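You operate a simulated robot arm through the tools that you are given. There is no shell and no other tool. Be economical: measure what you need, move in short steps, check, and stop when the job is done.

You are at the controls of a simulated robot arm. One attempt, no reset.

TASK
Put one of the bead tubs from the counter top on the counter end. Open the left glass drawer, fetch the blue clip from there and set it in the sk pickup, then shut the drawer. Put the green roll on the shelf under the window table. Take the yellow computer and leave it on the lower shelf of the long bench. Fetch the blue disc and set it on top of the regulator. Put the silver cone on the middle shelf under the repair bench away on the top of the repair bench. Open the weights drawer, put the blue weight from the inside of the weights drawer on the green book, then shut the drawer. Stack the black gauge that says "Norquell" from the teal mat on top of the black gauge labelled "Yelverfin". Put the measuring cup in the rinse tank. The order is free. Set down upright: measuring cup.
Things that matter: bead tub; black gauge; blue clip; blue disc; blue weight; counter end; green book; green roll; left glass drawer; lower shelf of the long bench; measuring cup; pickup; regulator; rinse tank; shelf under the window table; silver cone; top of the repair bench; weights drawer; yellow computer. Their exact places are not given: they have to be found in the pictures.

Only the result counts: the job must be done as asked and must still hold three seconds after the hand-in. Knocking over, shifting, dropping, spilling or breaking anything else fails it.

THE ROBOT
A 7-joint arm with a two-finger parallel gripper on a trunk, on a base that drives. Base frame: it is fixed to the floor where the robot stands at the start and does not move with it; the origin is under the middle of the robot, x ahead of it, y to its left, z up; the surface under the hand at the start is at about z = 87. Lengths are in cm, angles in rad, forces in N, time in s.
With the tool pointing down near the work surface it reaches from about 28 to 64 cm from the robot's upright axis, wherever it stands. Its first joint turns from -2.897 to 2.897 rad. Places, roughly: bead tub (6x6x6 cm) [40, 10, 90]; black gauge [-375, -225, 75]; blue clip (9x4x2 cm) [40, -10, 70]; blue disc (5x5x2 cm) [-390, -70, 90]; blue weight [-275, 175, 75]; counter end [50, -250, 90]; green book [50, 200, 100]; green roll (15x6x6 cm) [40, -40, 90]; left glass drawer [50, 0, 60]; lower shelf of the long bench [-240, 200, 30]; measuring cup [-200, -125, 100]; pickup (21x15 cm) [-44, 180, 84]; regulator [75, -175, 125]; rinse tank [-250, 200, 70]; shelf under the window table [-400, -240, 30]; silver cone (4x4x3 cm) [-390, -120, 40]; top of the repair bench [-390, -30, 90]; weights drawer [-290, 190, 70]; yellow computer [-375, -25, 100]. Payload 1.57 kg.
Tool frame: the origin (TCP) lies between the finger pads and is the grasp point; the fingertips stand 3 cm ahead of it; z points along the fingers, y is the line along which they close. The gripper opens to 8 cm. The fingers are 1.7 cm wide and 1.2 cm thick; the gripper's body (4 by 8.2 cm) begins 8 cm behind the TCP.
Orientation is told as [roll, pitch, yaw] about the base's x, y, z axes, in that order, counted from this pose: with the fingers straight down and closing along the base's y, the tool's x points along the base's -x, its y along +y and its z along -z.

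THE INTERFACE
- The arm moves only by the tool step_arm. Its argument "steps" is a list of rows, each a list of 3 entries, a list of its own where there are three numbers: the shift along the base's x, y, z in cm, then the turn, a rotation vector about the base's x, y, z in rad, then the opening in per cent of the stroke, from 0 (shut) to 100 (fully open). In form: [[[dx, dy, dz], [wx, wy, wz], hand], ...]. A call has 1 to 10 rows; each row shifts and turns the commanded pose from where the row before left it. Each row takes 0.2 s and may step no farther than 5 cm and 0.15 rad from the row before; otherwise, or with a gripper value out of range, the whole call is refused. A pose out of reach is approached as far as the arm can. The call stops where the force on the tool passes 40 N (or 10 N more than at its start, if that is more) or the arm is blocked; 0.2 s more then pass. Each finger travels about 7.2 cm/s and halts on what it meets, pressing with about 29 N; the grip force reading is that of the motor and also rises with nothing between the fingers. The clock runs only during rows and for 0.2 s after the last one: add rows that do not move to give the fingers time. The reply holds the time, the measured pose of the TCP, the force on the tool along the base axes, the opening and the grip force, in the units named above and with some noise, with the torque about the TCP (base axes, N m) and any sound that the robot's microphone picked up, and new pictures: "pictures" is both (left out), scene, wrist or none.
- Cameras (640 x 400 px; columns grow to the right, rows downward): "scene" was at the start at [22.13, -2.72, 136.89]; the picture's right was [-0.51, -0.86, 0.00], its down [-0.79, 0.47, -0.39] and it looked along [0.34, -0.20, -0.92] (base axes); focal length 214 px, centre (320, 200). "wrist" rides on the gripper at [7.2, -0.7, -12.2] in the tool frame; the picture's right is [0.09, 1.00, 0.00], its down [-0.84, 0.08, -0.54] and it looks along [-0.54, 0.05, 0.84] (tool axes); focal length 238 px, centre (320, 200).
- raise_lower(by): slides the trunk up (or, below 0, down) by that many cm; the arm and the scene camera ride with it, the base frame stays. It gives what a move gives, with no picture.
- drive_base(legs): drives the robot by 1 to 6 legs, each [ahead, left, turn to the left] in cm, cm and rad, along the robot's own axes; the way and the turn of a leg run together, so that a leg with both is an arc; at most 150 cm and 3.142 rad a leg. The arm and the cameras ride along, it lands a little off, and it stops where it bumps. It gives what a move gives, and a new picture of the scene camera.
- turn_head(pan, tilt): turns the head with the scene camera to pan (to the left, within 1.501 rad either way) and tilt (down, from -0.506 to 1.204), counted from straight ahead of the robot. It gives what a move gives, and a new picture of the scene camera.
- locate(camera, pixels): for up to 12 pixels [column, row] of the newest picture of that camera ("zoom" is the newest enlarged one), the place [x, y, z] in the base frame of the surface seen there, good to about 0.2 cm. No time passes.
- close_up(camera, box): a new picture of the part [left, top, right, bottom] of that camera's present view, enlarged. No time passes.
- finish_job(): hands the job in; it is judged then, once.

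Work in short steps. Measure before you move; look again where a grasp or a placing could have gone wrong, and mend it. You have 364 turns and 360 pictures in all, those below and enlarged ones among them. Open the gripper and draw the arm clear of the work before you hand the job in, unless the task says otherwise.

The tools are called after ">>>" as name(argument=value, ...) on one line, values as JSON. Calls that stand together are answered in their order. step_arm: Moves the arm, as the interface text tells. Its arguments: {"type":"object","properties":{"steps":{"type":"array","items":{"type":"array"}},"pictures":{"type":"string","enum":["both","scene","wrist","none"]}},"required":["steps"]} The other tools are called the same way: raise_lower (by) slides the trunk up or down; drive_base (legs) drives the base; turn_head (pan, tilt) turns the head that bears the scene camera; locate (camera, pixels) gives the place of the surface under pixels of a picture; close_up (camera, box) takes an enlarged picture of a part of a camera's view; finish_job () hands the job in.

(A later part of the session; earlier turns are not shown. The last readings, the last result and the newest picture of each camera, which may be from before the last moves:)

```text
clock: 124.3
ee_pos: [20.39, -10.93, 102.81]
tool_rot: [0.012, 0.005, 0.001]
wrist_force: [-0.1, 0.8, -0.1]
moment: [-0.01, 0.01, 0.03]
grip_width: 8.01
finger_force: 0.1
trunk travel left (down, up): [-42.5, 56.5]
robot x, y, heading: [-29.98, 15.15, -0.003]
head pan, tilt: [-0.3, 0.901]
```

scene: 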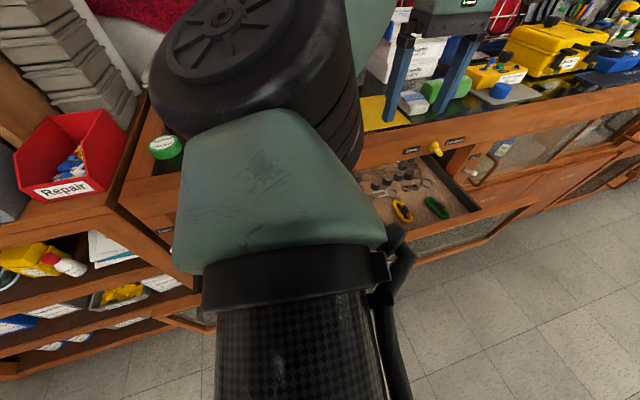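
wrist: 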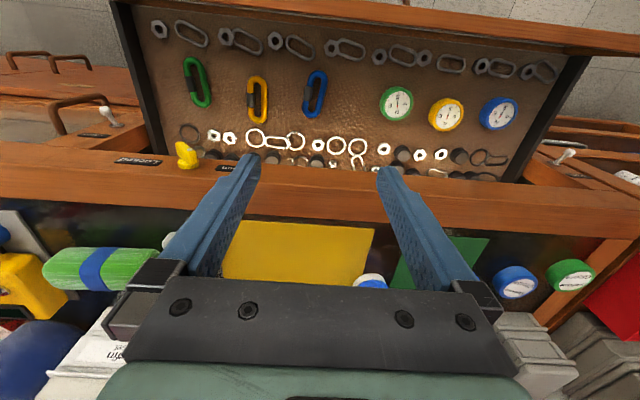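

All follows now. I descend toward the clip with small correction, checking.

>>> step_arm(steps=[[[0.4, -0.4, -4.5], [0, 0, -0.06], 100], [[0, 0, -5], [0, 0, 0], 100], [[0, 0, -5], [0, 0, 0], 100], [[0, 0, -5], [0, 0, 0], 100], [[0, 0, -5], [0, 0, 0], 100], [[0, 0, -5], [0, 0, 0], 100], [[0, 0, 0], [0, 0, 0], 100]])

```text
clock: 125.9
ee_pos: [20.97, -11.09, 73.44]
tool_rot: [0.012, 0.001, -0.058]
wrist_force: [0.8, -1.0, -0.3]
moment: [0.01, 0.0, 0.01]
grip_width: 7.99
finger_force: 0.1
trunk travel left (down, up): [-42.5, 56.5]
robot x, y, heading: [-29.6, 15.02, -0.001]
head pan, tilt: [-0.3, 0.901]
```

scene: 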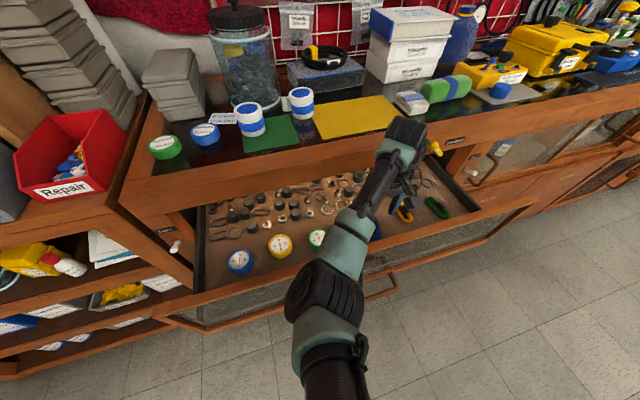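
wrist: 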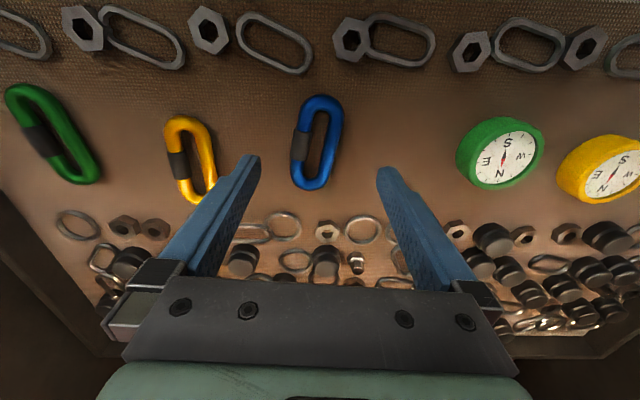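

Clip centred at (318,142). Final 5.5 cm down and grip.

>>> step_arm(steps=[[[0, -0.2, -3], [0, 0, -0.06], 100], [[0, 0, -2.5], [0, 0, 0], 100], [[0, 0, 0], [0, 0, 0], 100], [[0, 0, 0], [0, 0, 0], 10], [[0, 0, 0], [0, 0, 0], 10], [[0, 0, 0], [0, 0, 0], 10], [[0, 0, 0], [0, 0, 0], 10]], pictures="wrist")

```text
clock: 127.5
ee_pos: [20.73, -11.32, 67.79]
tool_rot: [0.012, 0.002, -0.118]
wrist_force: [0.0, -0.1, -0.3]
moment: [-0.01, -0.03, 0.01]
grip_width: 3.72
finger_force: 29.2
trunk travel left (down, up): [-42.5, 56.5]
robot x, y, heading: [-29.85, 15.09, -0.005]
head pan, tilt: [-0.3, 0.901]
```

wrist: 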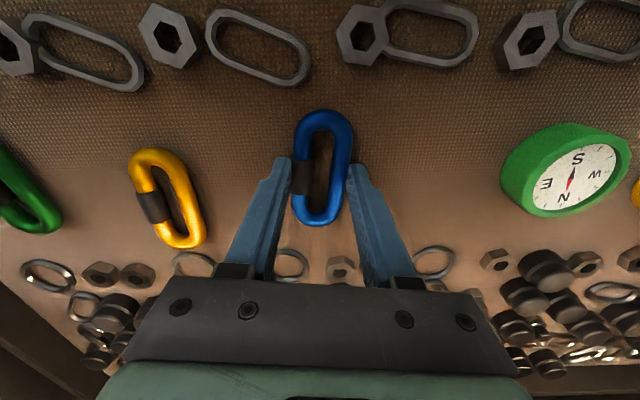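

Gripped (3.72 cm). I lift straight up and raise the trunk.

>>> step_arm(steps=[[[0, 0, 3], [0, 0, 0], 10], [[0, 0, 5], [0, 0, 0], 10], [[0, 0, 5], [0, 0, 0], 10], [[0, 0, 5], [0, 0, 0], 10], [[0, 0, 5], [0, 0, 0.05], 10], [[0, 0, 5], [0, 0, 0.06], 10], [[-1, 2, 2], [0, 0, 0], 10]], pictures="wrist")

>>> raise_lower(by=25)

>>> turn_head(pan=1.2, tilt=0.4)

```text
clock: 129.1
ee_pos: [19.97, -9.43, 98.03]
tool_rot: [0.013, 0.003, -0.007]
wrist_force: [-0.5, 0.4, -0.6]
moment: [0.0, -0.01, -0.01]
grip_width: 3.71
finger_force: 28.8
trunk travel left (down, up): [-42.5, 56.5]
robot x, y, heading: [-29.81, 14.97, -0.004]
head pan, tilt: [-0.3, 0.901]
```

wrist: 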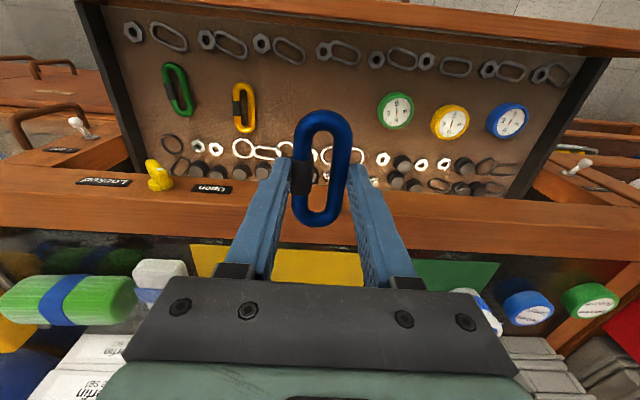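

```text
clock: 131.7
ee_pos: [19.88, -9.49, 123.03]
tool_rot: [0.012, 0.003, -0.007]
wrist_force: [-0.1, 0.2, -0.1]
moment: [0.04, 0.0, 0.0]
grip_width: 3.69
finger_force: 28.5
trunk travel left (down, up): [-67.5, 31.5]
robot x, y, heading: [-29.81, 15.17, -0.007]
head pan, tilt: [-0.3, 0.901]
```

```text
clock: 133.3
ee_pos: [19.87, -9.46, 123.0]
tool_rot: [0.013, 0.003, -0.007]
wrist_force: [0.0, -0.4, -0.1]
moment: [-0.04, 0.01, -0.01]
grip_width: 3.69
finger_force: 28.8
trunk travel left (down, up): [-67.5, 31.5]
robot x, y, heading: [-29.83, 14.98, 0.002]
head pan, tilt: [1.201, 0.4]
```

scene: 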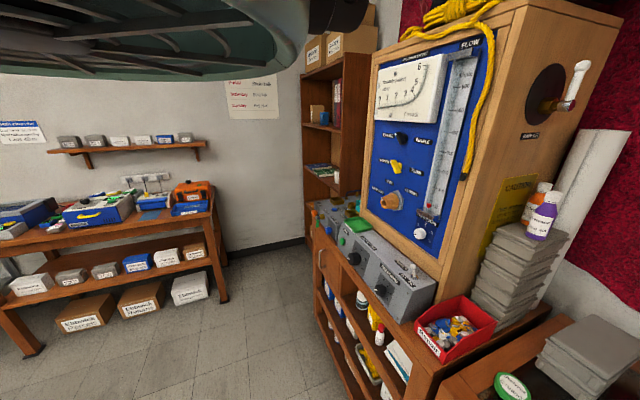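

The long bench at the left shows trays and items; books lie in the bookcase. I back off, turn left and drive toward the bench.

>>> drive_base(legs=[[-32, 0, 0], [0, 0, 1.571], [75, -10, 0]])

>>> turn_head(pan=0.0, tilt=0.5)

```text
clock: 142.8
ee_pos: [-23.87, 137.79, 123.01]
tool_rot: [0.011, 0.003, 1.536]
wrist_force: [0.7, 0.1, -0.8]
moment: [0.03, 0.01, -0.01]
grip_width: 3.7
finger_force: 28.9
trunk travel left (down, up): [-67.5, 31.5]
robot x, y, heading: [-49.48, 88.81, 1.538]
head pan, tilt: [1.201, 0.4]
```

scene: 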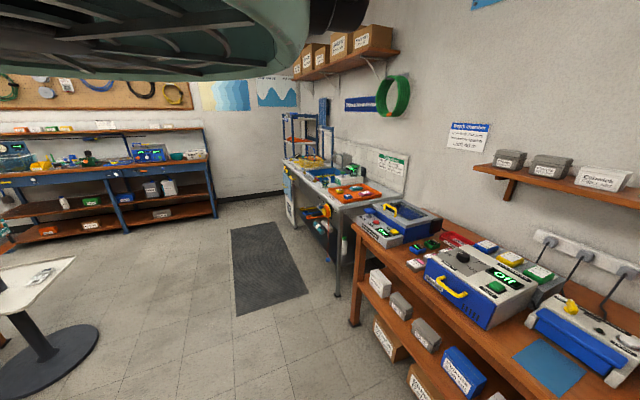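

```text
clock: 144.2
ee_pos: [-23.67, 137.83, 122.93]
tool_rot: [0.012, 0.005, 1.537]
wrist_force: [0.1, 0.2, -0.8]
moment: [-0.01, -0.03, 0.01]
grip_width: 3.69
finger_force: 28.7
trunk travel left (down, up): [-67.5, 31.5]
robot x, y, heading: [-49.45, 88.99, 1.543]
head pan, tilt: [0.0, 0.499]
```

scene: 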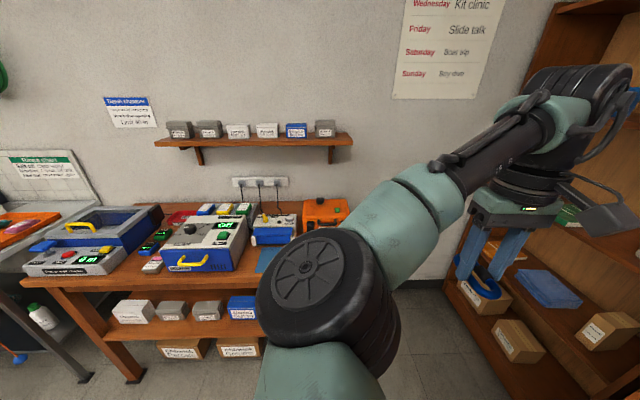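

I zoom on the bench's right end, where a blue mat is seen near (270,258).

>>> close_up(camera="scene", box=[130, 180, 370, 330])

>>> locate(camera="scene", pixels=[[268, 258], [275, 230], [325, 212], [205, 240], [240, 275], [150, 215]])

```text
2.67 times, centred on (250, 255) of scene
```

zoom: 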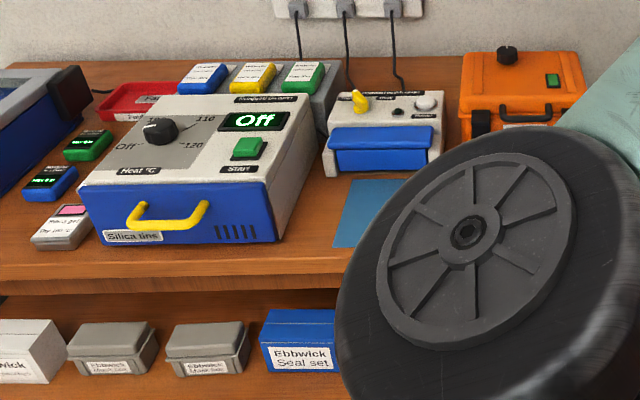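

```text
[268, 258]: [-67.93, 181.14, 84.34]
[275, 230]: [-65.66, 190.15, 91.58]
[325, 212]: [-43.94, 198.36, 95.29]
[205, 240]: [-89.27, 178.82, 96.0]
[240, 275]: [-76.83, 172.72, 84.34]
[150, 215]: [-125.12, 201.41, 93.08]
```

The elbow hides the spot around (−44,180). I drive left and look right.

>>> drive_base(legs=[[0, 40, 0]])

>>> turn_head(pan=-0.4, tilt=0.7)

```text
clock: 146.7
ee_pos: [-63.35, 138.92, 122.96]
tool_rot: [0.011, 0.004, 1.528]
wrist_force: [-0.1, -0.4, -0.8]
moment: [0.02, -0.01, -0.04]
grip_width: 3.67
finger_force: 29.6
trunk travel left (down, up): [-67.5, 31.5]
robot x, y, heading: [-89.45, 90.24, 1.534]
head pan, tilt: [0.0, 0.499]
```

scene: 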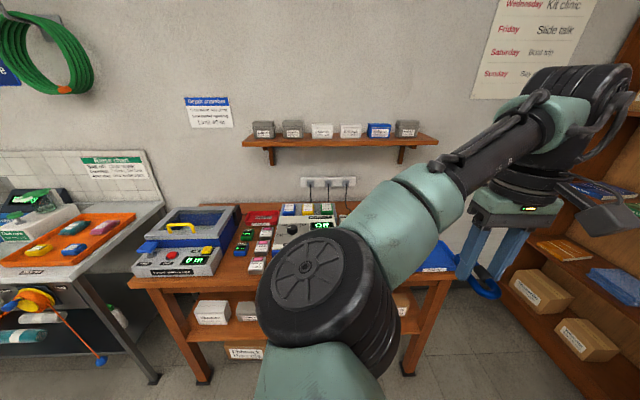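

```text
clock: 147.6
ee_pos: [-63.32, 138.99, 122.96]
tool_rot: [0.013, 0.004, 1.53]
wrist_force: [-0.5, 0.0, 0.1]
moment: [-0.02, -0.02, -0.02]
grip_width: 3.68
finger_force: 29.3
trunk travel left (down, up): [-67.5, 31.5]
robot x, y, heading: [-89.69, 89.88, 1.536]
head pan, tilt: [-0.4, 0.7]
```

scene: 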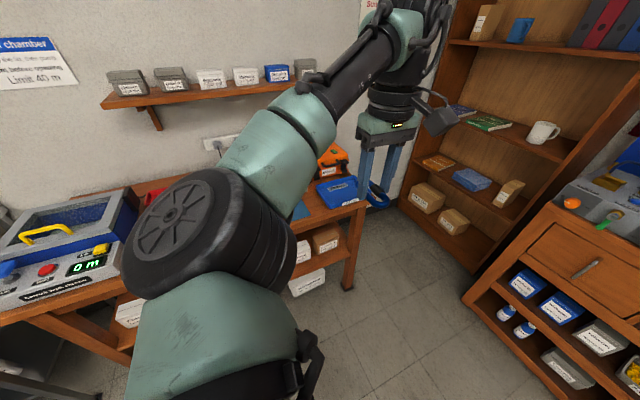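

The blue tray at (338,190) is near (−44,180). I zoom and measure it.

>>> close_up(camera="scene", box=[280, 130, 400, 230])

>>> locate(camera="scene", pixels=[[338, 190], [318, 190], [333, 208], [358, 197], [350, 180], [302, 210], [488, 123], [456, 110]])

>>> close_up(camera="scene", box=[420, 80, 580, 180])

```text
4.00 times, centred on (340, 180) of scene
```

zoom: 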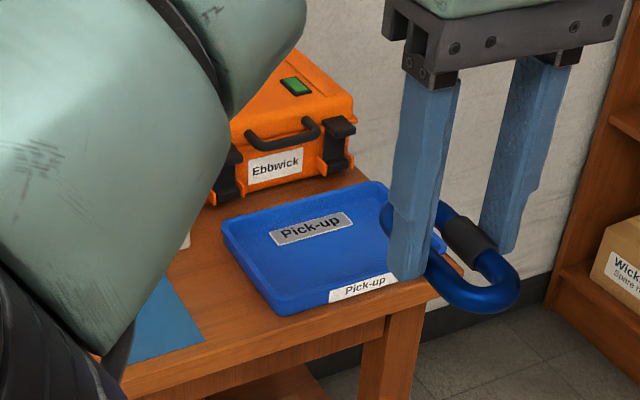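

```text
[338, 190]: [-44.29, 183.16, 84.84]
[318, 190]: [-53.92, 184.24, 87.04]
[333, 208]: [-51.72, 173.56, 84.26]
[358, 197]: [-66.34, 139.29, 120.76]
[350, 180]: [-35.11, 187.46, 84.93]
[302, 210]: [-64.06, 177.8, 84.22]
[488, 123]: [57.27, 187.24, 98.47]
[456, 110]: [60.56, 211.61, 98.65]
```

```text
4.00 times, centred on (500, 130) of scene
```

zoom: 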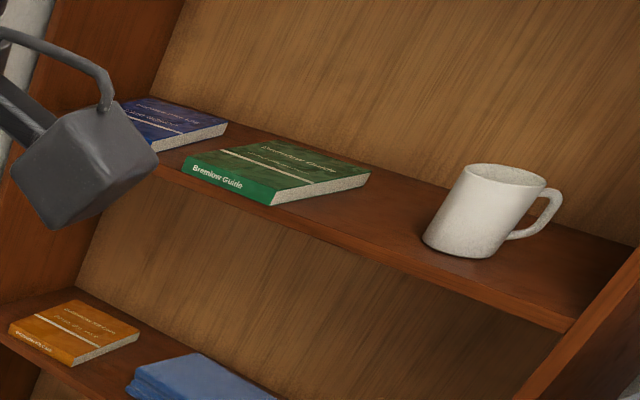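

The pick-up tray spans about x −54…−33, y 174…189 (floor z 84.8). I drive so the hand comes above its centre.

>>> drive_base(legs=[[41, -20.5, 0]])

>>> turn_head(pan=-0.5, tilt=1.0)

>>> step_arm(steps=[[[0, 0, -1], [0, 0, 0], 10]], pictures="wrist")

```text
clock: 150.3
ee_pos: [-41.46, 178.88, 122.99]
tool_rot: [0.012, 0.004, 1.533]
wrist_force: [0.1, 0.3, -0.1]
moment: [-0.01, 0.01, 0.0]
grip_width: 3.69
finger_force: 28.8
trunk travel left (down, up): [-67.5, 31.5]
robot x, y, heading: [-67.45, 129.88, 1.537]
head pan, tilt: [-0.4, 0.7]
```

scene: 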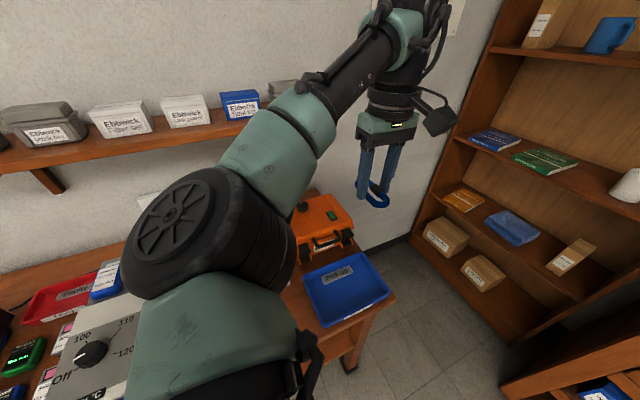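

```text
clock: 151.2
ee_pos: [-41.51, 179.02, 122.95]
tool_rot: [0.013, 0.004, 1.534]
wrist_force: [0.2, 0.1, 0.5]
moment: [0.04, 0.03, 0.0]
grip_width: 3.68
finger_force: 29.3
trunk travel left (down, up): [-67.5, 31.5]
robot x, y, heading: [-67.48, 129.83, 1.542]
head pan, tilt: [-0.499, 1.0]
```

scene: 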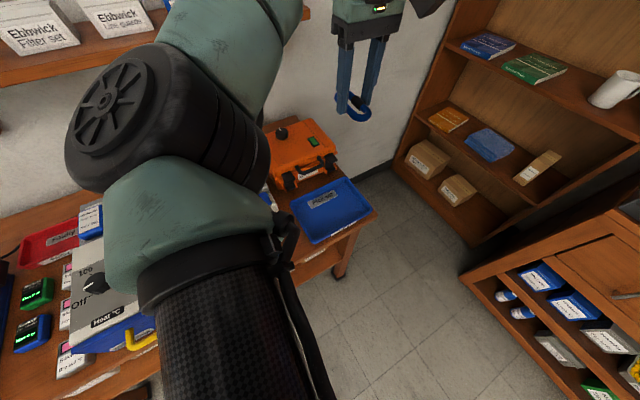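

```text
clock: 151.6
ee_pos: [-41.44, 179.01, 121.93]
tool_rot: [0.012, 0.002, 1.532]
wrist_force: [-0.3, -0.1, -0.4]
moment: [0.0, 0.0, -0.01]
grip_width: 3.69
finger_force: 29.2
trunk travel left (down, up): [-67.5, 31.5]
robot x, y, heading: [-67.45, 129.92, 1.542]
head pan, tilt: [-0.499, 1.0]
```

wrist: 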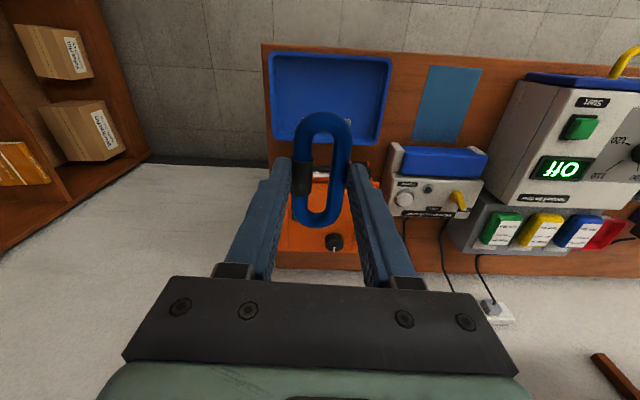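

I locate tray corners in the wrist view.

>>> locate(camera="wrist", pixels=[[275, 60], [385, 62], [280, 130], [372, 140], [330, 95], [300, 245]])

```text
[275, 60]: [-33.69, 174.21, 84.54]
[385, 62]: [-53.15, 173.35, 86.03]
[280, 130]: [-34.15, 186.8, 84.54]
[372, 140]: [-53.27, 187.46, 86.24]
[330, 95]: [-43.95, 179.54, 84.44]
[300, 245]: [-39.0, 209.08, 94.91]
```

Tray centre ≈ (−43.6,180.5). I lower partly with the trunk, then the arm, to z≈88.

>>> raise_lower(by=-10)

>>> step_arm(steps=[[[-2.2, 1.5, -3], [0, 0, 0], 10], [[0, 0, -5], [0, 0, 0], 10], [[0, 0, -5], [0, 0, 0], 10], [[0, 0, -5], [0, 0, 0], 10], [[0, 0, -4], [0, 0, 0], 10], [[0, 0, 0], [0, 0, 0], 10]])

```text
clock: 152.9
ee_pos: [-41.47, 178.87, 112.0]
tool_rot: [0.013, 0.002, 1.533]
wrist_force: [0.9, -0.1, -0.3]
moment: [-0.01, 0.01, -0.01]
grip_width: 3.69
finger_force: 28.8
trunk travel left (down, up): [-57.5, 41.5]
robot x, y, heading: [-67.33, 129.87, 1.539]
head pan, tilt: [-0.499, 1.0]
```

```text
clock: 154.3
ee_pos: [-43.59, 180.45, 90.04]
tool_rot: [0.012, 0.001, 1.535]
wrist_force: [-0.6, 0.1, -0.1]
moment: [0.05, 0.01, 0.02]
grip_width: 3.69
finger_force: 29.6
trunk travel left (down, up): [-57.5, 41.5]
robot x, y, heading: [-67.18, 130.41, 1.538]
head pan, tilt: [-0.499, 1.0]
```

scene: 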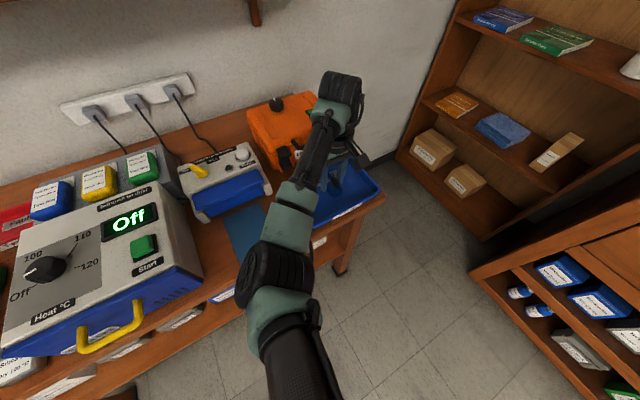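
wrist: 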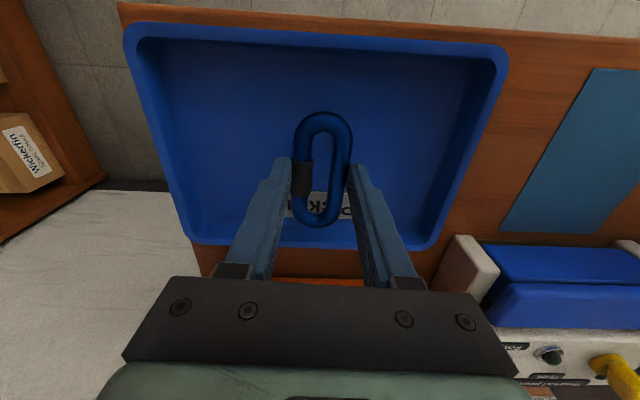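

The clip is over the tray; I lower 2.2 cm, release and lift.

>>> step_arm(steps=[[[0, -0.5, -1.5], [0, 0, 0], 10], [[0, 0, -0.6], [0, 0, 0], 10], [[0, 0, 0], [0, 0, 0], 10], [[0, 0, 0], [0, 0, 0], 60], [[0, 0, 0], [0, 0, 0], 80], [[0, 0, 0], [0, 0, 0], 80], [[0, 0, 5], [0, 0, 0], 80], [[0, 0, 5], [0, 0, 0], 80], [[0, 0, 5], [0, 0, 0], 80], [[0, 0, 5], [0, 0, 0], 80]], pictures="wrist")

```text
clock: 156.5
ee_pos: [-43.44, 179.99, 107.83]
tool_rot: [0.013, 0.003, 1.534]
wrist_force: [-0.6, -0.4, 0.8]
moment: [-0.01, -0.04, -0.01]
grip_width: 6.4
finger_force: 0.0
trunk travel left (down, up): [-57.5, 41.5]
robot x, y, heading: [-67.27, 129.98, 1.538]
head pan, tilt: [-0.499, 1.0]
```

wrist: 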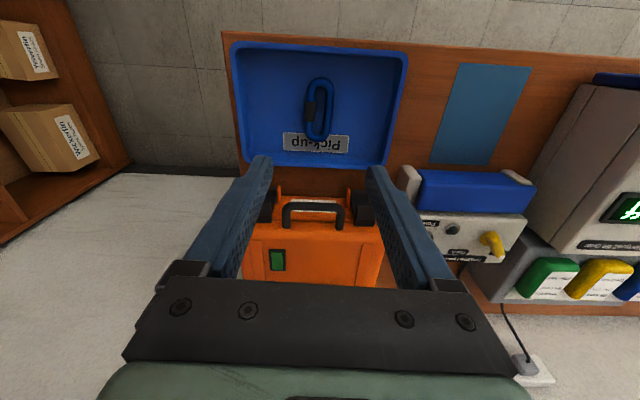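

The clip lies in the pick-up tray. Next I return to the counter to shut the drawer and fetch the roll.

>>> raise_lower(by=10)

>>> drive_base(legs=[[-90, 0, 0], [0, 0, -1.538], [0, -24, 0]])

>>> turn_head(pan=-0.2, tilt=0.7)

```text
clock: 157.8
ee_pos: [-43.43, 180.03, 117.8]
tool_rot: [0.01, 0.004, 1.532]
wrist_force: [0.3, 0.4, -0.4]
moment: [-0.02, 0.01, -0.03]
grip_width: 6.39
finger_force: 0.1
trunk travel left (down, up): [-67.5, 31.5]
robot x, y, heading: [-67.38, 130.12, 1.536]
head pan, tilt: [-0.499, 1.0]
```

```text
clock: 167.6
ee_pos: [-19.77, -5.08, 117.84]
tool_rot: [0.014, 0.004, -0.015]
wrist_force: [-0.5, 0.0, -0.2]
moment: [0.01, 0.03, 0.0]
grip_width: 6.39
finger_force: 0.0
trunk travel left (down, up): [-67.5, 31.5]
robot x, y, heading: [-70.19, 17.74, -0.009]
head pan, tilt: [-0.499, 1.0]
```

scene: 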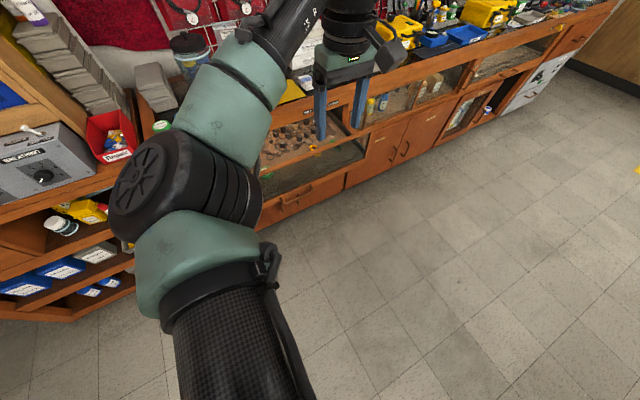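

```text
clock: 168.4
ee_pos: [-19.76, -5.13, 117.81]
tool_rot: [0.012, 0.002, -0.015]
wrist_force: [0.4, -0.8, 0.2]
moment: [-0.02, 0.01, 0.0]
grip_width: 6.39
finger_force: 0.2
trunk travel left (down, up): [-67.5, 31.5]
robot x, y, heading: [-70.19, 18.16, -0.007]
head pan, tilt: [-0.201, 0.7]
```

scene: 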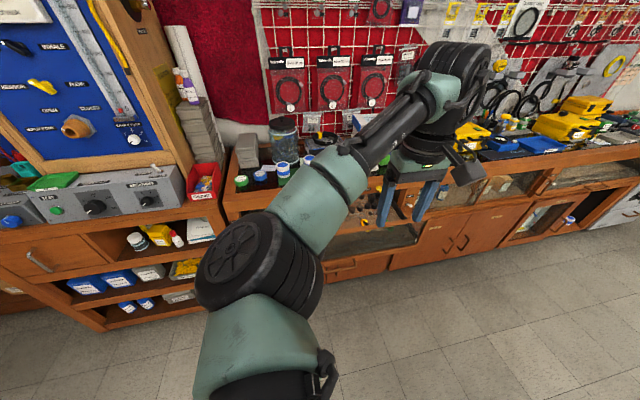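

I lower the trunk, close the fingers and tilt the tool 45° forward to push the drawer front beside the handle (y≈−18).

>>> drive_base(legs=[[0, -13, 0.008]])

>>> raise_lower(by=-38)

>>> step_arm(steps=[[[0, 0, -2], [0, -0.13, 0], 0], [[0, 0, -2], [0, -0.13, 0], 0], [[0, 0, -3], [0, -0.13, 0], 0], [[0, 0, -3], [0, -0.13, 0], 0], [[0, 0, -3], [0, -0.13, 0], 0], [[0, 0, -3], [0, -0.13, 0], 0], [[0, 0, 0], [0, 0, 0], 0]])

```text
clock: 169.7
ee_pos: [-19.68, -17.61, 117.81]
tool_rot: [0.014, 0.003, -0.009]
wrist_force: [0.7, -0.1, -0.9]
moment: [0.02, 0.01, 0.0]
grip_width: 6.39
finger_force: 0.1
trunk travel left (down, up): [-67.5, 31.5]
robot x, y, heading: [-70.47, 4.8, -0.006]
head pan, tilt: [-0.201, 0.7]
```

scene: 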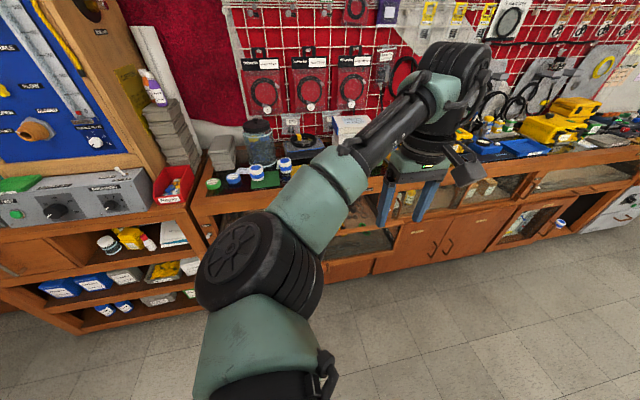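

```text
clock: 173.4
ee_pos: [-19.64, -17.74, 79.83]
tool_rot: [0.013, 0.001, -0.008]
wrist_force: [0.4, 0.3, -0.7]
moment: [0.02, 0.0, 0.01]
grip_width: 6.41
finger_force: 0.1
trunk travel left (down, up): [-29.5, 69.5]
robot x, y, heading: [-70.5, 4.76, -0.005]
head pan, tilt: [-0.201, 0.7]
```

```text
clock: 175.0
ee_pos: [-19.8, -17.59, 63.9]
tool_rot: [0.021, -0.779, -0.013]
wrist_force: [0.1, 0.0, 0.4]
moment: [0.01, -0.02, 0.0]
grip_width: 0.01
finger_force: 21.9
trunk travel left (down, up): [-29.5, 69.5]
robot x, y, heading: [-70.41, 4.87, -0.004]
head pan, tilt: [-0.201, 0.7]
```

scene: 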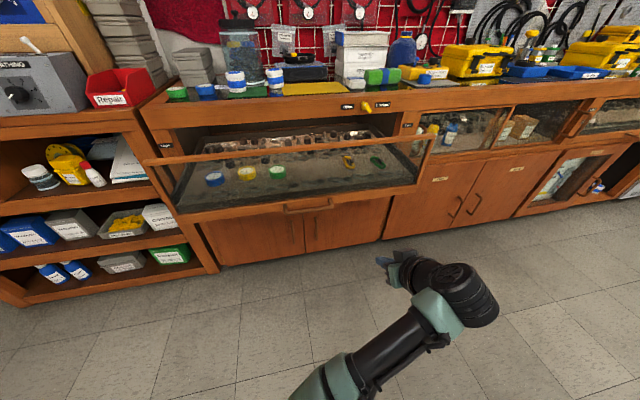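
wrist: 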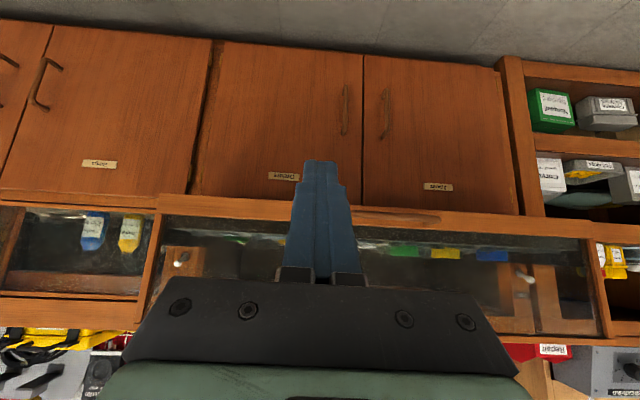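

I locate the drawer's bottom rail to pick the pushing height.

>>> locate(camera="wrist", pixels=[[250, 200], [250, 212], [250, 218], [400, 218], [250, 190], [220, 325], [250, 240]])

```text
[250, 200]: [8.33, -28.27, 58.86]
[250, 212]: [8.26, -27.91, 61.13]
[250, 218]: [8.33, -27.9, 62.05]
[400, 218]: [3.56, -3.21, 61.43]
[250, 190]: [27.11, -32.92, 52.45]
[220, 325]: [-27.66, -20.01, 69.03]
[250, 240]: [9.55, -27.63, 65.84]
```

Bottom rail front is at x=8.3, z 58.5–63.5. I lower slightly and drive ahead to make contact, then push.

>>> step_arm(steps=[[[0, 0, -1], [0, 0, 0], 0]], pictures="none")

>>> drive_base(legs=[[24, 0, 0], [16, 0, 0]])

```text
clock: 175.4
ee_pos: [-19.66, -17.65, 62.92]
tool_rot: [0.02, -0.778, -0.014]
wrist_force: [-0.3, 0.6, 0.0]
moment: [0.01, -0.01, -0.02]
grip_width: 0.0
finger_force: 21.4
trunk travel left (down, up): [-29.5, 69.5]
robot x, y, heading: [-70.57, 5.0, -0.006]
head pan, tilt: [-0.201, 0.7]
```

```text
clock: 178.2
ee_pos: [20.16, -17.58, 62.84]
tool_rot: [0.021, -0.777, -0.01]
wrist_force: [-0.5, 1.0, 0.2]
moment: [-0.02, 0.01, 0.03]
grip_width: 0.0
finger_force: 21.5
trunk travel left (down, up): [-29.5, 69.5]
robot x, y, heading: [-30.46, 5.03, -0.005]
head pan, tilt: [-0.201, 0.7]
```

scene: 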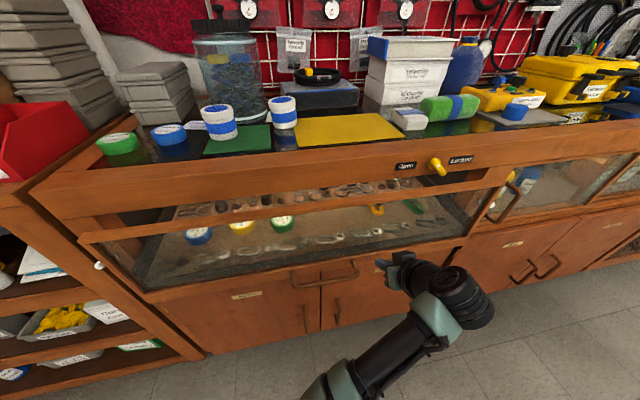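

The drawer slid in with the push. I finish with the arm in small +x steps until it meets the stop.

>>> step_arm(steps=[[[2, 0, 0], [0, 0, 0], 0], [[2, 0, 0], [0, 0, 0], 0], [[1.5, 0, 0], [0, 0, 0], 0], [[1, 0, 0], [0, 0, 0], 0], [[1, 0, 0], [0, 0, 0], 0], [[0.5, 0, 0], [0, 0, 0], 0], [[0.5, 0, 0], [0, 0, 0], 0]])

```text
clock: 179.3
ee_pos: [26.53, -17.65, 62.74]
tool_rot: [0.026, -0.766, -0.012]
wrist_force: [-9.8, 1.2, 4.7]
moment: [-0.01, 0.03, 0.0]
grip_width: 0.0
finger_force: 21.5
trunk travel left (down, up): [-29.5, 69.5]
robot x, y, heading: [-30.4, 4.48, -0.005]
head pan, tilt: [-0.201, 0.7]
stopped in row 5: the force on the tool passed its limit at 50 N (the readings are from after the stop); the commanded pose is now the measured one
```

scene: 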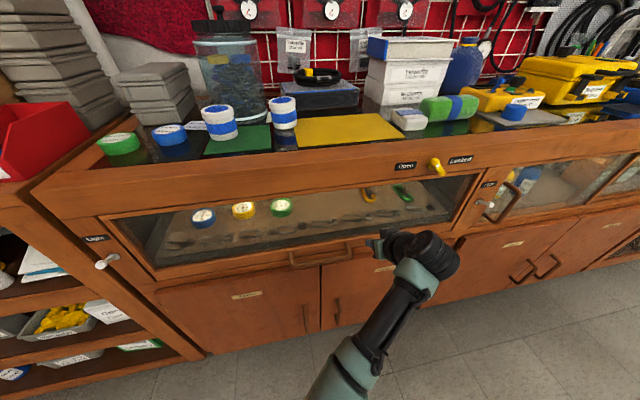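
wrist: 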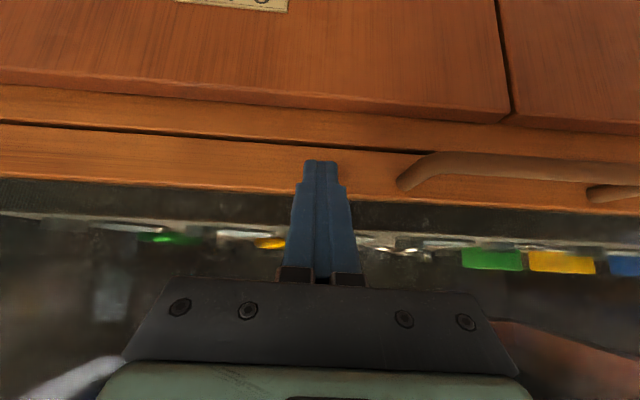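

Drawer is shut. I check the rail position, then retreat, straighten the tool and raise the trunk for the roll.

>>> locate(camera="wrist", pixels=[[200, 140], [250, 165], [250, 108]])

>>> step_arm(steps=[[[-4, 0, 0], [0, 0, 0], 0], [[-4, 0, 2], [0, 0, 0], 0], [[0, 0, 3], [0, 0.13, 0], 50], [[0, 0, 3], [0, 0.13, 0], 50], [[0, 0, 3], [0, 0.13, 0], 100], [[0, 0, 3], [0, 0.13, 0], 100], [[0, 0, 3], [0, 0.13, 0], 100], [[0, 0, 3], [0, 0.12, 0], 100]], pictures="none")

>>> raise_lower(by=33)

>>> drive_base(legs=[[0, -15, 0]])

```text
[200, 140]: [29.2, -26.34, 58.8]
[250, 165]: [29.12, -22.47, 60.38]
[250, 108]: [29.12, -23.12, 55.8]
```

```text
clock: 181.1
ee_pos: [18.57, -17.47, 82.55]
tool_rot: [0.019, 0.008, -0.013]
wrist_force: [0.2, -0.4, -0.2]
moment: [0.0, -0.01, 0.0]
grip_width: 8.01
finger_force: 0.1
out of reach, approached as far as the arm can: row 4, 5
trunk travel left (down, up): [-29.5, 69.5]
robot x, y, heading: [-30.5, 4.32, -0.003]
head pan, tilt: [-0.201, 0.7]
```

```text
clock: 184.3
ee_pos: [18.58, -17.61, 115.48]
tool_rot: [0.017, 0.006, -0.009]
wrist_force: [0.6, -0.7, 0.5]
moment: [-0.02, -0.05, -0.01]
grip_width: 8.0
finger_force: 0.0
trunk travel left (down, up): [-62.5, 36.5]
robot x, y, heading: [-30.57, 4.29, -0.004]
head pan, tilt: [-0.201, 0.7]
```

```text
clock: 185.7
ee_pos: [18.64, -32.08, 115.58]
tool_rot: [0.02, 0.005, -0.008]
wrist_force: [0.4, -0.4, 0.7]
moment: [0.0, 0.0, -0.01]
grip_width: 8.02
finger_force: 0.1
trunk travel left (down, up): [-62.5, 36.5]
robot x, y, heading: [-30.54, -9.96, 0.006]
head pan, tilt: [-0.201, 0.7]
```

scene: 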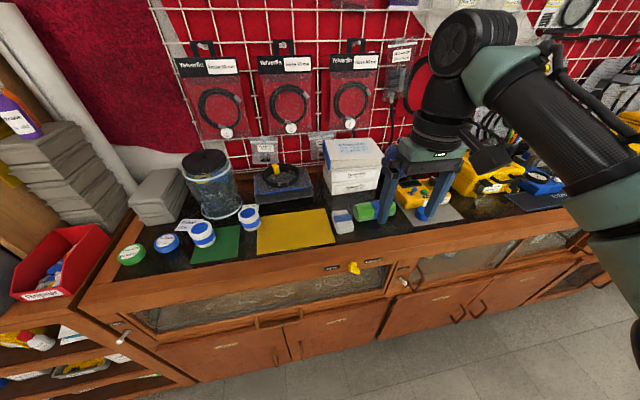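

The drawer front is flush (x 29.1). Now I measure the roll at (375,212) and yaw the hand +1.57 so the fingers close across it.

>>> step_arm(steps=[[[0, 0, 0], [0, 0, 0.15], 100], [[0, 0, 0], [0, 0, 0.15], 100], [[0, 0, 0], [0, 0, 0.15], 100], [[0, 0, 0], [0, 0, 0.15], 100], [[0, 0, 0], [0, 0, 0.15], 100], [[0, 0, 0], [0, 0, 0.15], 100], [[0, 0, 0], [0, 0, 0.15], 100], [[0, 0, 0], [0, 0, 0.15], 100], [[0, 0, 0], [0, 0, 0.15], 100], [[0, 0, 0], [0, 0, 0.15], 100]])

>>> close_up(camera="scene", box=[300, 150, 480, 260])

```text
clock: 187.9
ee_pos: [18.74, -32.03, 115.49]
tool_rot: [0.017, 0.004, 1.494]
wrist_force: [1.0, -0.8, -0.1]
moment: [0.03, 0.04, 0.02]
grip_width: 7.98
finger_force: 0.2
trunk travel left (down, up): [-62.5, 36.5]
robot x, y, heading: [-30.2, -9.73, 0.001]
head pan, tilt: [-0.201, 0.7]
```

scene: 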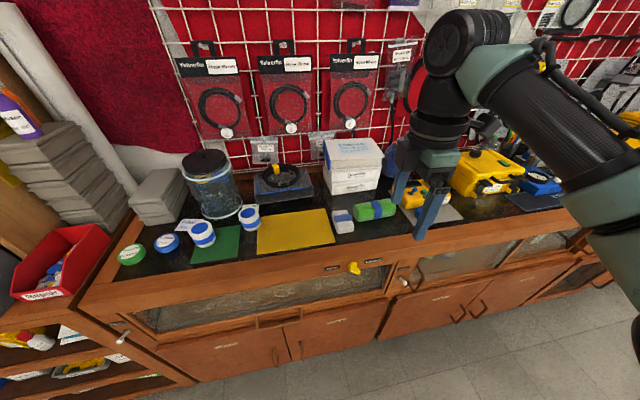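
wrist: 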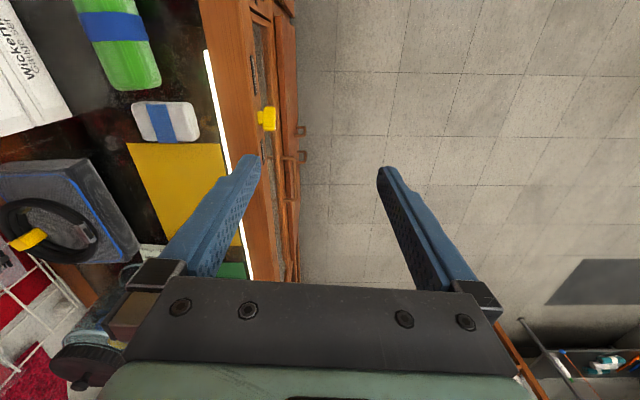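

```text
3.56 times, centred on (390, 205) of scene
```

zoom: 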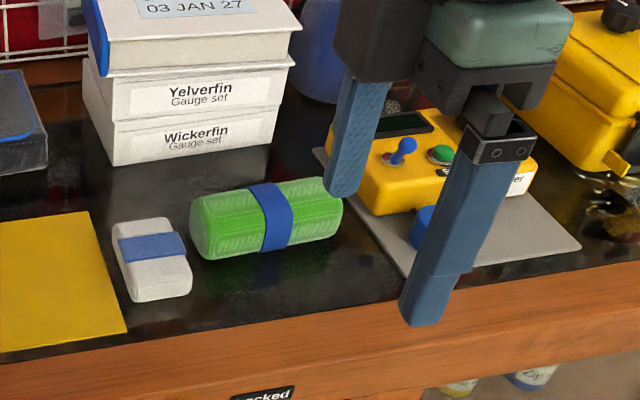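

>>> locate(camera="zoom", pixels=[[275, 205], [200, 215], [330, 190], [275, 190], [230, 195], [310, 182], [275, 240], [160, 270]])

```text
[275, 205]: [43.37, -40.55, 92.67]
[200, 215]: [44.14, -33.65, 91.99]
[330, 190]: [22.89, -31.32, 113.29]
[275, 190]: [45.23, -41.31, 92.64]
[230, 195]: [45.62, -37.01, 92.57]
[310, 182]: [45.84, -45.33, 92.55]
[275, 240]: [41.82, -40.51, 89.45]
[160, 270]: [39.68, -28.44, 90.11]
```

Roll top z≈92.7, centre about (44.5,−40.5). I drive ahead 26 cm and right so the hand is above it.

>>> drive_base(legs=[[24, -7, 0]])

>>> step_arm(steps=[[[0, 0, 1], [0, 0, 0.07], 100]], pictures="wrist")

```text
clock: 189.7
ee_pos: [42.35, -39.2, 115.47]
tool_rot: [0.019, 0.006, 1.492]
wrist_force: [0.4, 0.9, 0.5]
moment: [0.01, 0.01, 0.01]
grip_width: 7.99
finger_force: 0.1
trunk travel left (down, up): [-62.5, 36.5]
robot x, y, heading: [-7.0, -16.92, 0.003]
head pan, tilt: [-0.201, 0.7]
```

scene: 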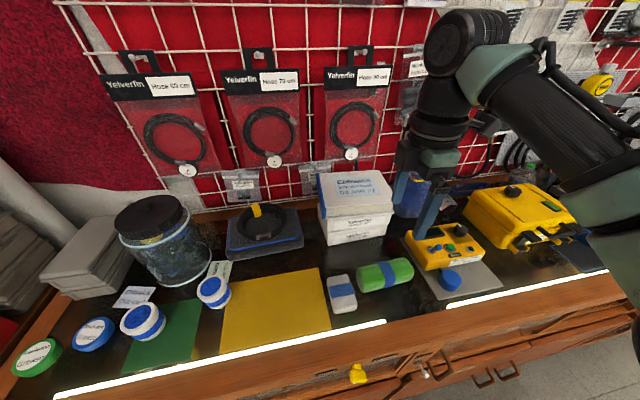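

```text
clock: 190.1
ee_pos: [42.4, -39.2, 116.49]
tool_rot: [0.017, 0.007, 1.565]
wrist_force: [-0.2, -0.1, 0.7]
moment: [-0.02, 0.01, -0.02]
grip_width: 7.99
finger_force: 0.2
trunk travel left (down, up): [-62.5, 36.5]
robot x, y, heading: [-6.61, -17.18, 0.0]
head pan, tilt: [-0.201, 0.7]
```

wrist: 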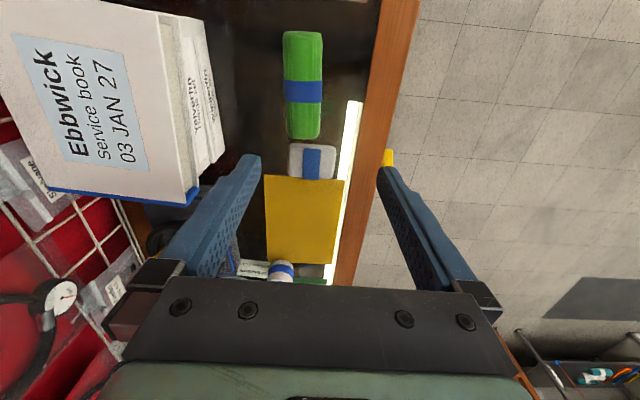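

The roll is parallel to y in the wrist view. I measure its edges and the box next to it.

>>> locate(camera="wrist", pixels=[[288, 85], [318, 85], [303, 35], [303, 134], [303, 90], [215, 120], [190, 20], [302, 146]])

```text
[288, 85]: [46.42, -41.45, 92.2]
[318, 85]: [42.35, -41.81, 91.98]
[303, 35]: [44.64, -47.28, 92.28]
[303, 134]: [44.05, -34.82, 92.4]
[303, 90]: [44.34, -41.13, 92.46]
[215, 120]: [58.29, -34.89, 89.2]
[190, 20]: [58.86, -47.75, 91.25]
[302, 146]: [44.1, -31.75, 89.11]
```

Roll centre (44.35,−41), z 87.2–92.5. I move over it and descend.

>>> step_arm(steps=[[[1.95, -1.8, -3], [0, 0, 0], 100], [[0, 0, -5], [0, 0, 0], 100], [[0, 0, -5], [0, 0, 0], 100], [[0, 0, -5], [0, 0, 0], 100], [[0, 0, 0], [0, 0, 0], 100]], pictures="wrist")

```text
clock: 191.3
ee_pos: [44.53, -41.11, 98.35]
tool_rot: [0.018, 0.006, 1.561]
wrist_force: [-0.2, 0.3, 0.1]
moment: [0.02, -0.01, 0.0]
grip_width: 8.01
finger_force: 0.1
trunk travel left (down, up): [-62.5, 36.5]
robot x, y, heading: [-6.49, -16.44, -0.003]
head pan, tilt: [-0.201, 0.7]
```

wrist: 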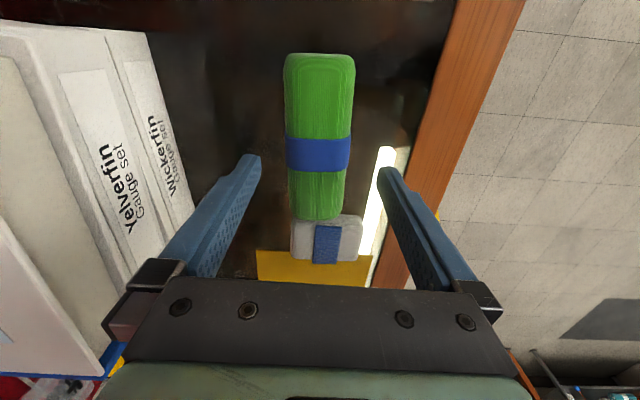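

Centred. Descend to 90.7 and grip, then lift.

>>> step_arm(steps=[[[0, 0, -4], [0, 0, 0], 100], [[0, 0, -3.6], [0, 0, 0], 100], [[0, 0, 0], [0, 0, 0], 100], [[0, 0, 0], [0, 0, 0], 20], [[0, 0, 0], [0, 0, 0], 20], [[0, 0, 0], [0, 0, 0], 20], [[0, 0, 5], [0, 0, 0], 20], [[0, 0, 5], [0, 0, 0], 20], [[0, 0, 5], [0, 0, 0], 20], [[0, 0, 5], [0, 0, 0], 20]], pictures="wrist")

```text
clock: 193.5
ee_pos: [44.28, -40.83, 110.91]
tool_rot: [0.019, 0.005, 1.561]
wrist_force: [1.4, -0.2, -2.2]
moment: [0.0, -0.03, -0.01]
grip_width: 5.45
finger_force: 28.4
trunk travel left (down, up): [-62.5, 36.5]
robot x, y, heading: [-7.15, -17.12, -0.0]
head pan, tilt: [-0.201, 0.7]
```

wrist: 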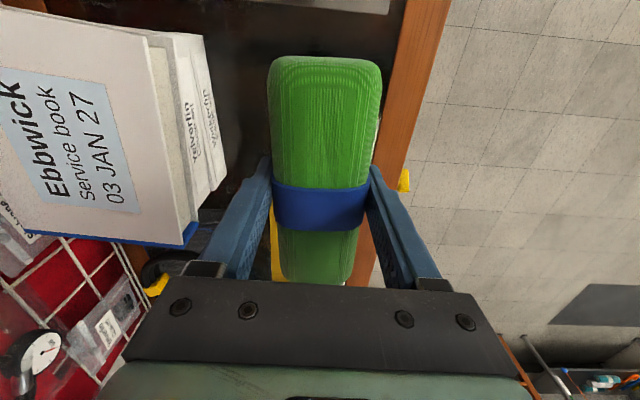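

The roll is held. I back off and look around the room for the route to the window table.

>>> raise_lower(by=10)

>>> drive_base(legs=[[-60, 0, 0], [0, 0, 1.571], [0, 0, 1.2]])

>>> turn_head(pan=0.35, tilt=0.35)

```text
clock: 194.8
ee_pos: [44.34, -40.82, 120.85]
tool_rot: [0.018, 0.005, 1.562]
wrist_force: [0.3, -0.2, -2.0]
moment: [0.0, -0.01, -0.01]
grip_width: 5.44
finger_force: 29.0
trunk travel left (down, up): [-72.5, 26.5]
robot x, y, heading: [-6.72, -17.2, -0.003]
head pan, tilt: [-0.201, 0.7]
```

```text
clock: 205.0
ee_pos: [-105.27, 24.01, 120.81]
tool_rot: [0.017, 0.006, -1.955]
wrist_force: [-0.7, -1.0, -2.2]
moment: [0.01, -0.02, 0.01]
grip_width: 5.39
finger_force: 28.5
trunk travel left (down, up): [-72.5, 26.5]
robot x, y, heading: [-66.96, -16.86, 2.768]
head pan, tilt: [-0.201, 0.7]
```

scene: 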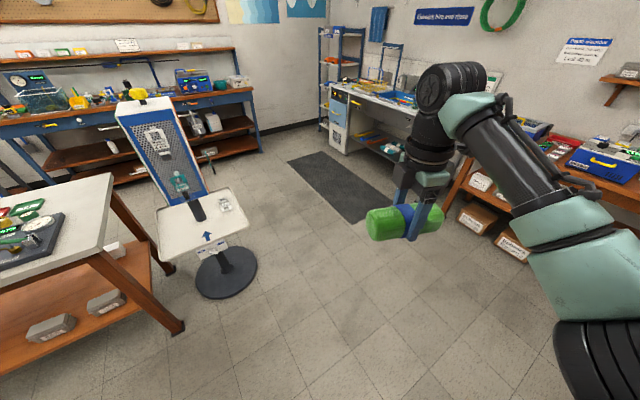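

```text
clock: 206.0
ee_pos: [-105.11, 23.97, 120.74]
tool_rot: [0.018, 0.004, -1.953]
wrist_force: [0.4, -0.1, -2.0]
moment: [-0.01, 0.02, 0.01]
grip_width: 5.41
finger_force: 28.8
trunk travel left (down, up): [-72.5, 26.5]
robot x, y, heading: [-66.48, -16.89, 2.767]
head pan, tilt: [0.351, 0.351]
```

scene: 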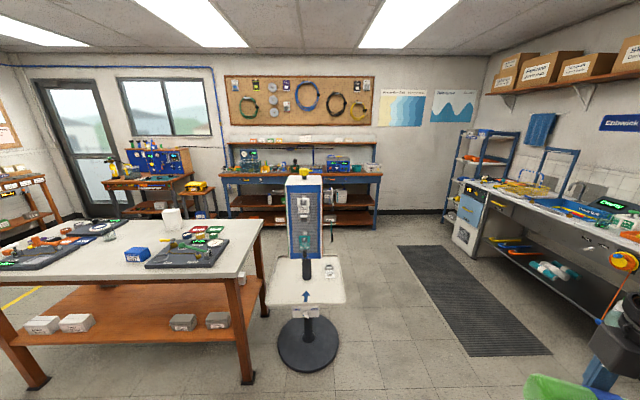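

I see the island table (left), kiosk stand (305,260), repair bench at back (300,180) and the window table (150,185). I locate key points.

>>> locate(camera="scene", pixels=[[260, 228], [235, 265], [345, 290], [308, 350], [247, 378], [40, 380], [185, 178], [110, 188], [375, 178], [225, 178], [440, 230], [148, 210]])

>>> close_up(camera="scene", box=[90, 130, 330, 260])

```text
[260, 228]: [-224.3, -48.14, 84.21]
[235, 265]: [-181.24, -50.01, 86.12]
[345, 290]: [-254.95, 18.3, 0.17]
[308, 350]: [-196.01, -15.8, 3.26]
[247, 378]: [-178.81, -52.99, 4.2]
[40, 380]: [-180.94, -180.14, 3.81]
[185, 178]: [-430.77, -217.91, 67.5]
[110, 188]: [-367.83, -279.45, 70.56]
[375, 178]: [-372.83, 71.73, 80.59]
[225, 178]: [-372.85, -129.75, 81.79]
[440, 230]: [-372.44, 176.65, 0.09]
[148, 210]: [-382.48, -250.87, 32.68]
```

```text
2.67 times, centred on (210, 195) of scene
```

zoom: 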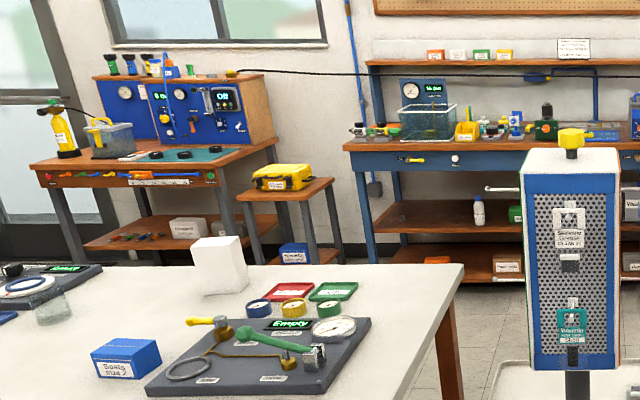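

Layout: island x −226…−178, y −185…−48; kiosk near (−196,−16); repair bench front x −372; window table around (−400,−250), top z 70, shelf z 32. I drive around north of the kiosk.

>>> drive_base(legs=[[0, 0, 0.375], [0, -68, 0], [125, 0, 0], [105, 0, 0]])

>>> turn_head(pan=0.6, tilt=0.35)

```text
clock: 222.0
ee_pos: [-352.63, 69.38, 120.81]
tool_rot: [0.018, 0.004, -1.544]
wrist_force: [0.2, -0.3, -2.0]
moment: [-0.01, 0.0, 0.01]
grip_width: 5.37
finger_force: 28.4
trunk travel left (down, up): [-72.5, 26.5]
robot x, y, heading: [-300.45, 47.32, -3.1]
head pan, tilt: [0.351, 0.351]
```

scene: 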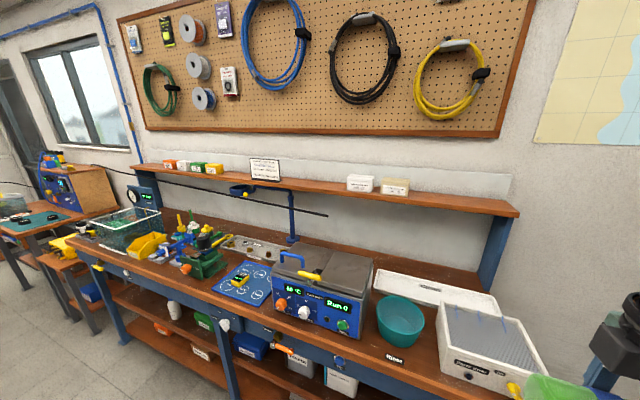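

```text
clock: 222.7
ee_pos: [-352.44, 69.4, 120.8]
tool_rot: [0.017, 0.005, -1.543]
wrist_force: [-0.8, 0.0, -2.8]
moment: [-0.01, 0.0, -0.01]
grip_width: 5.36
finger_force: 28.6
trunk travel left (down, up): [-72.5, 26.5]
robot x, y, heading: [-300.48, 47.67, -3.104]
head pan, tilt: [0.6, 0.351]
```

scene: 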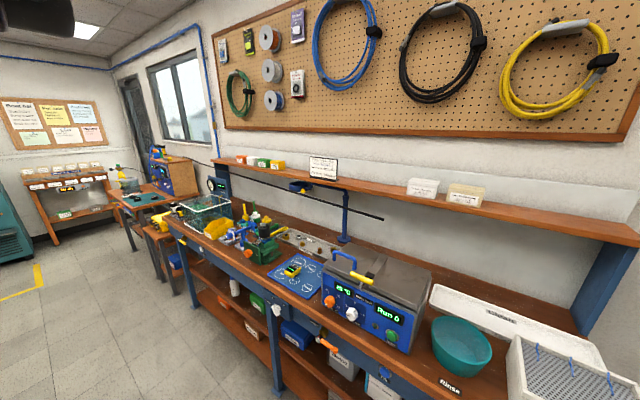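

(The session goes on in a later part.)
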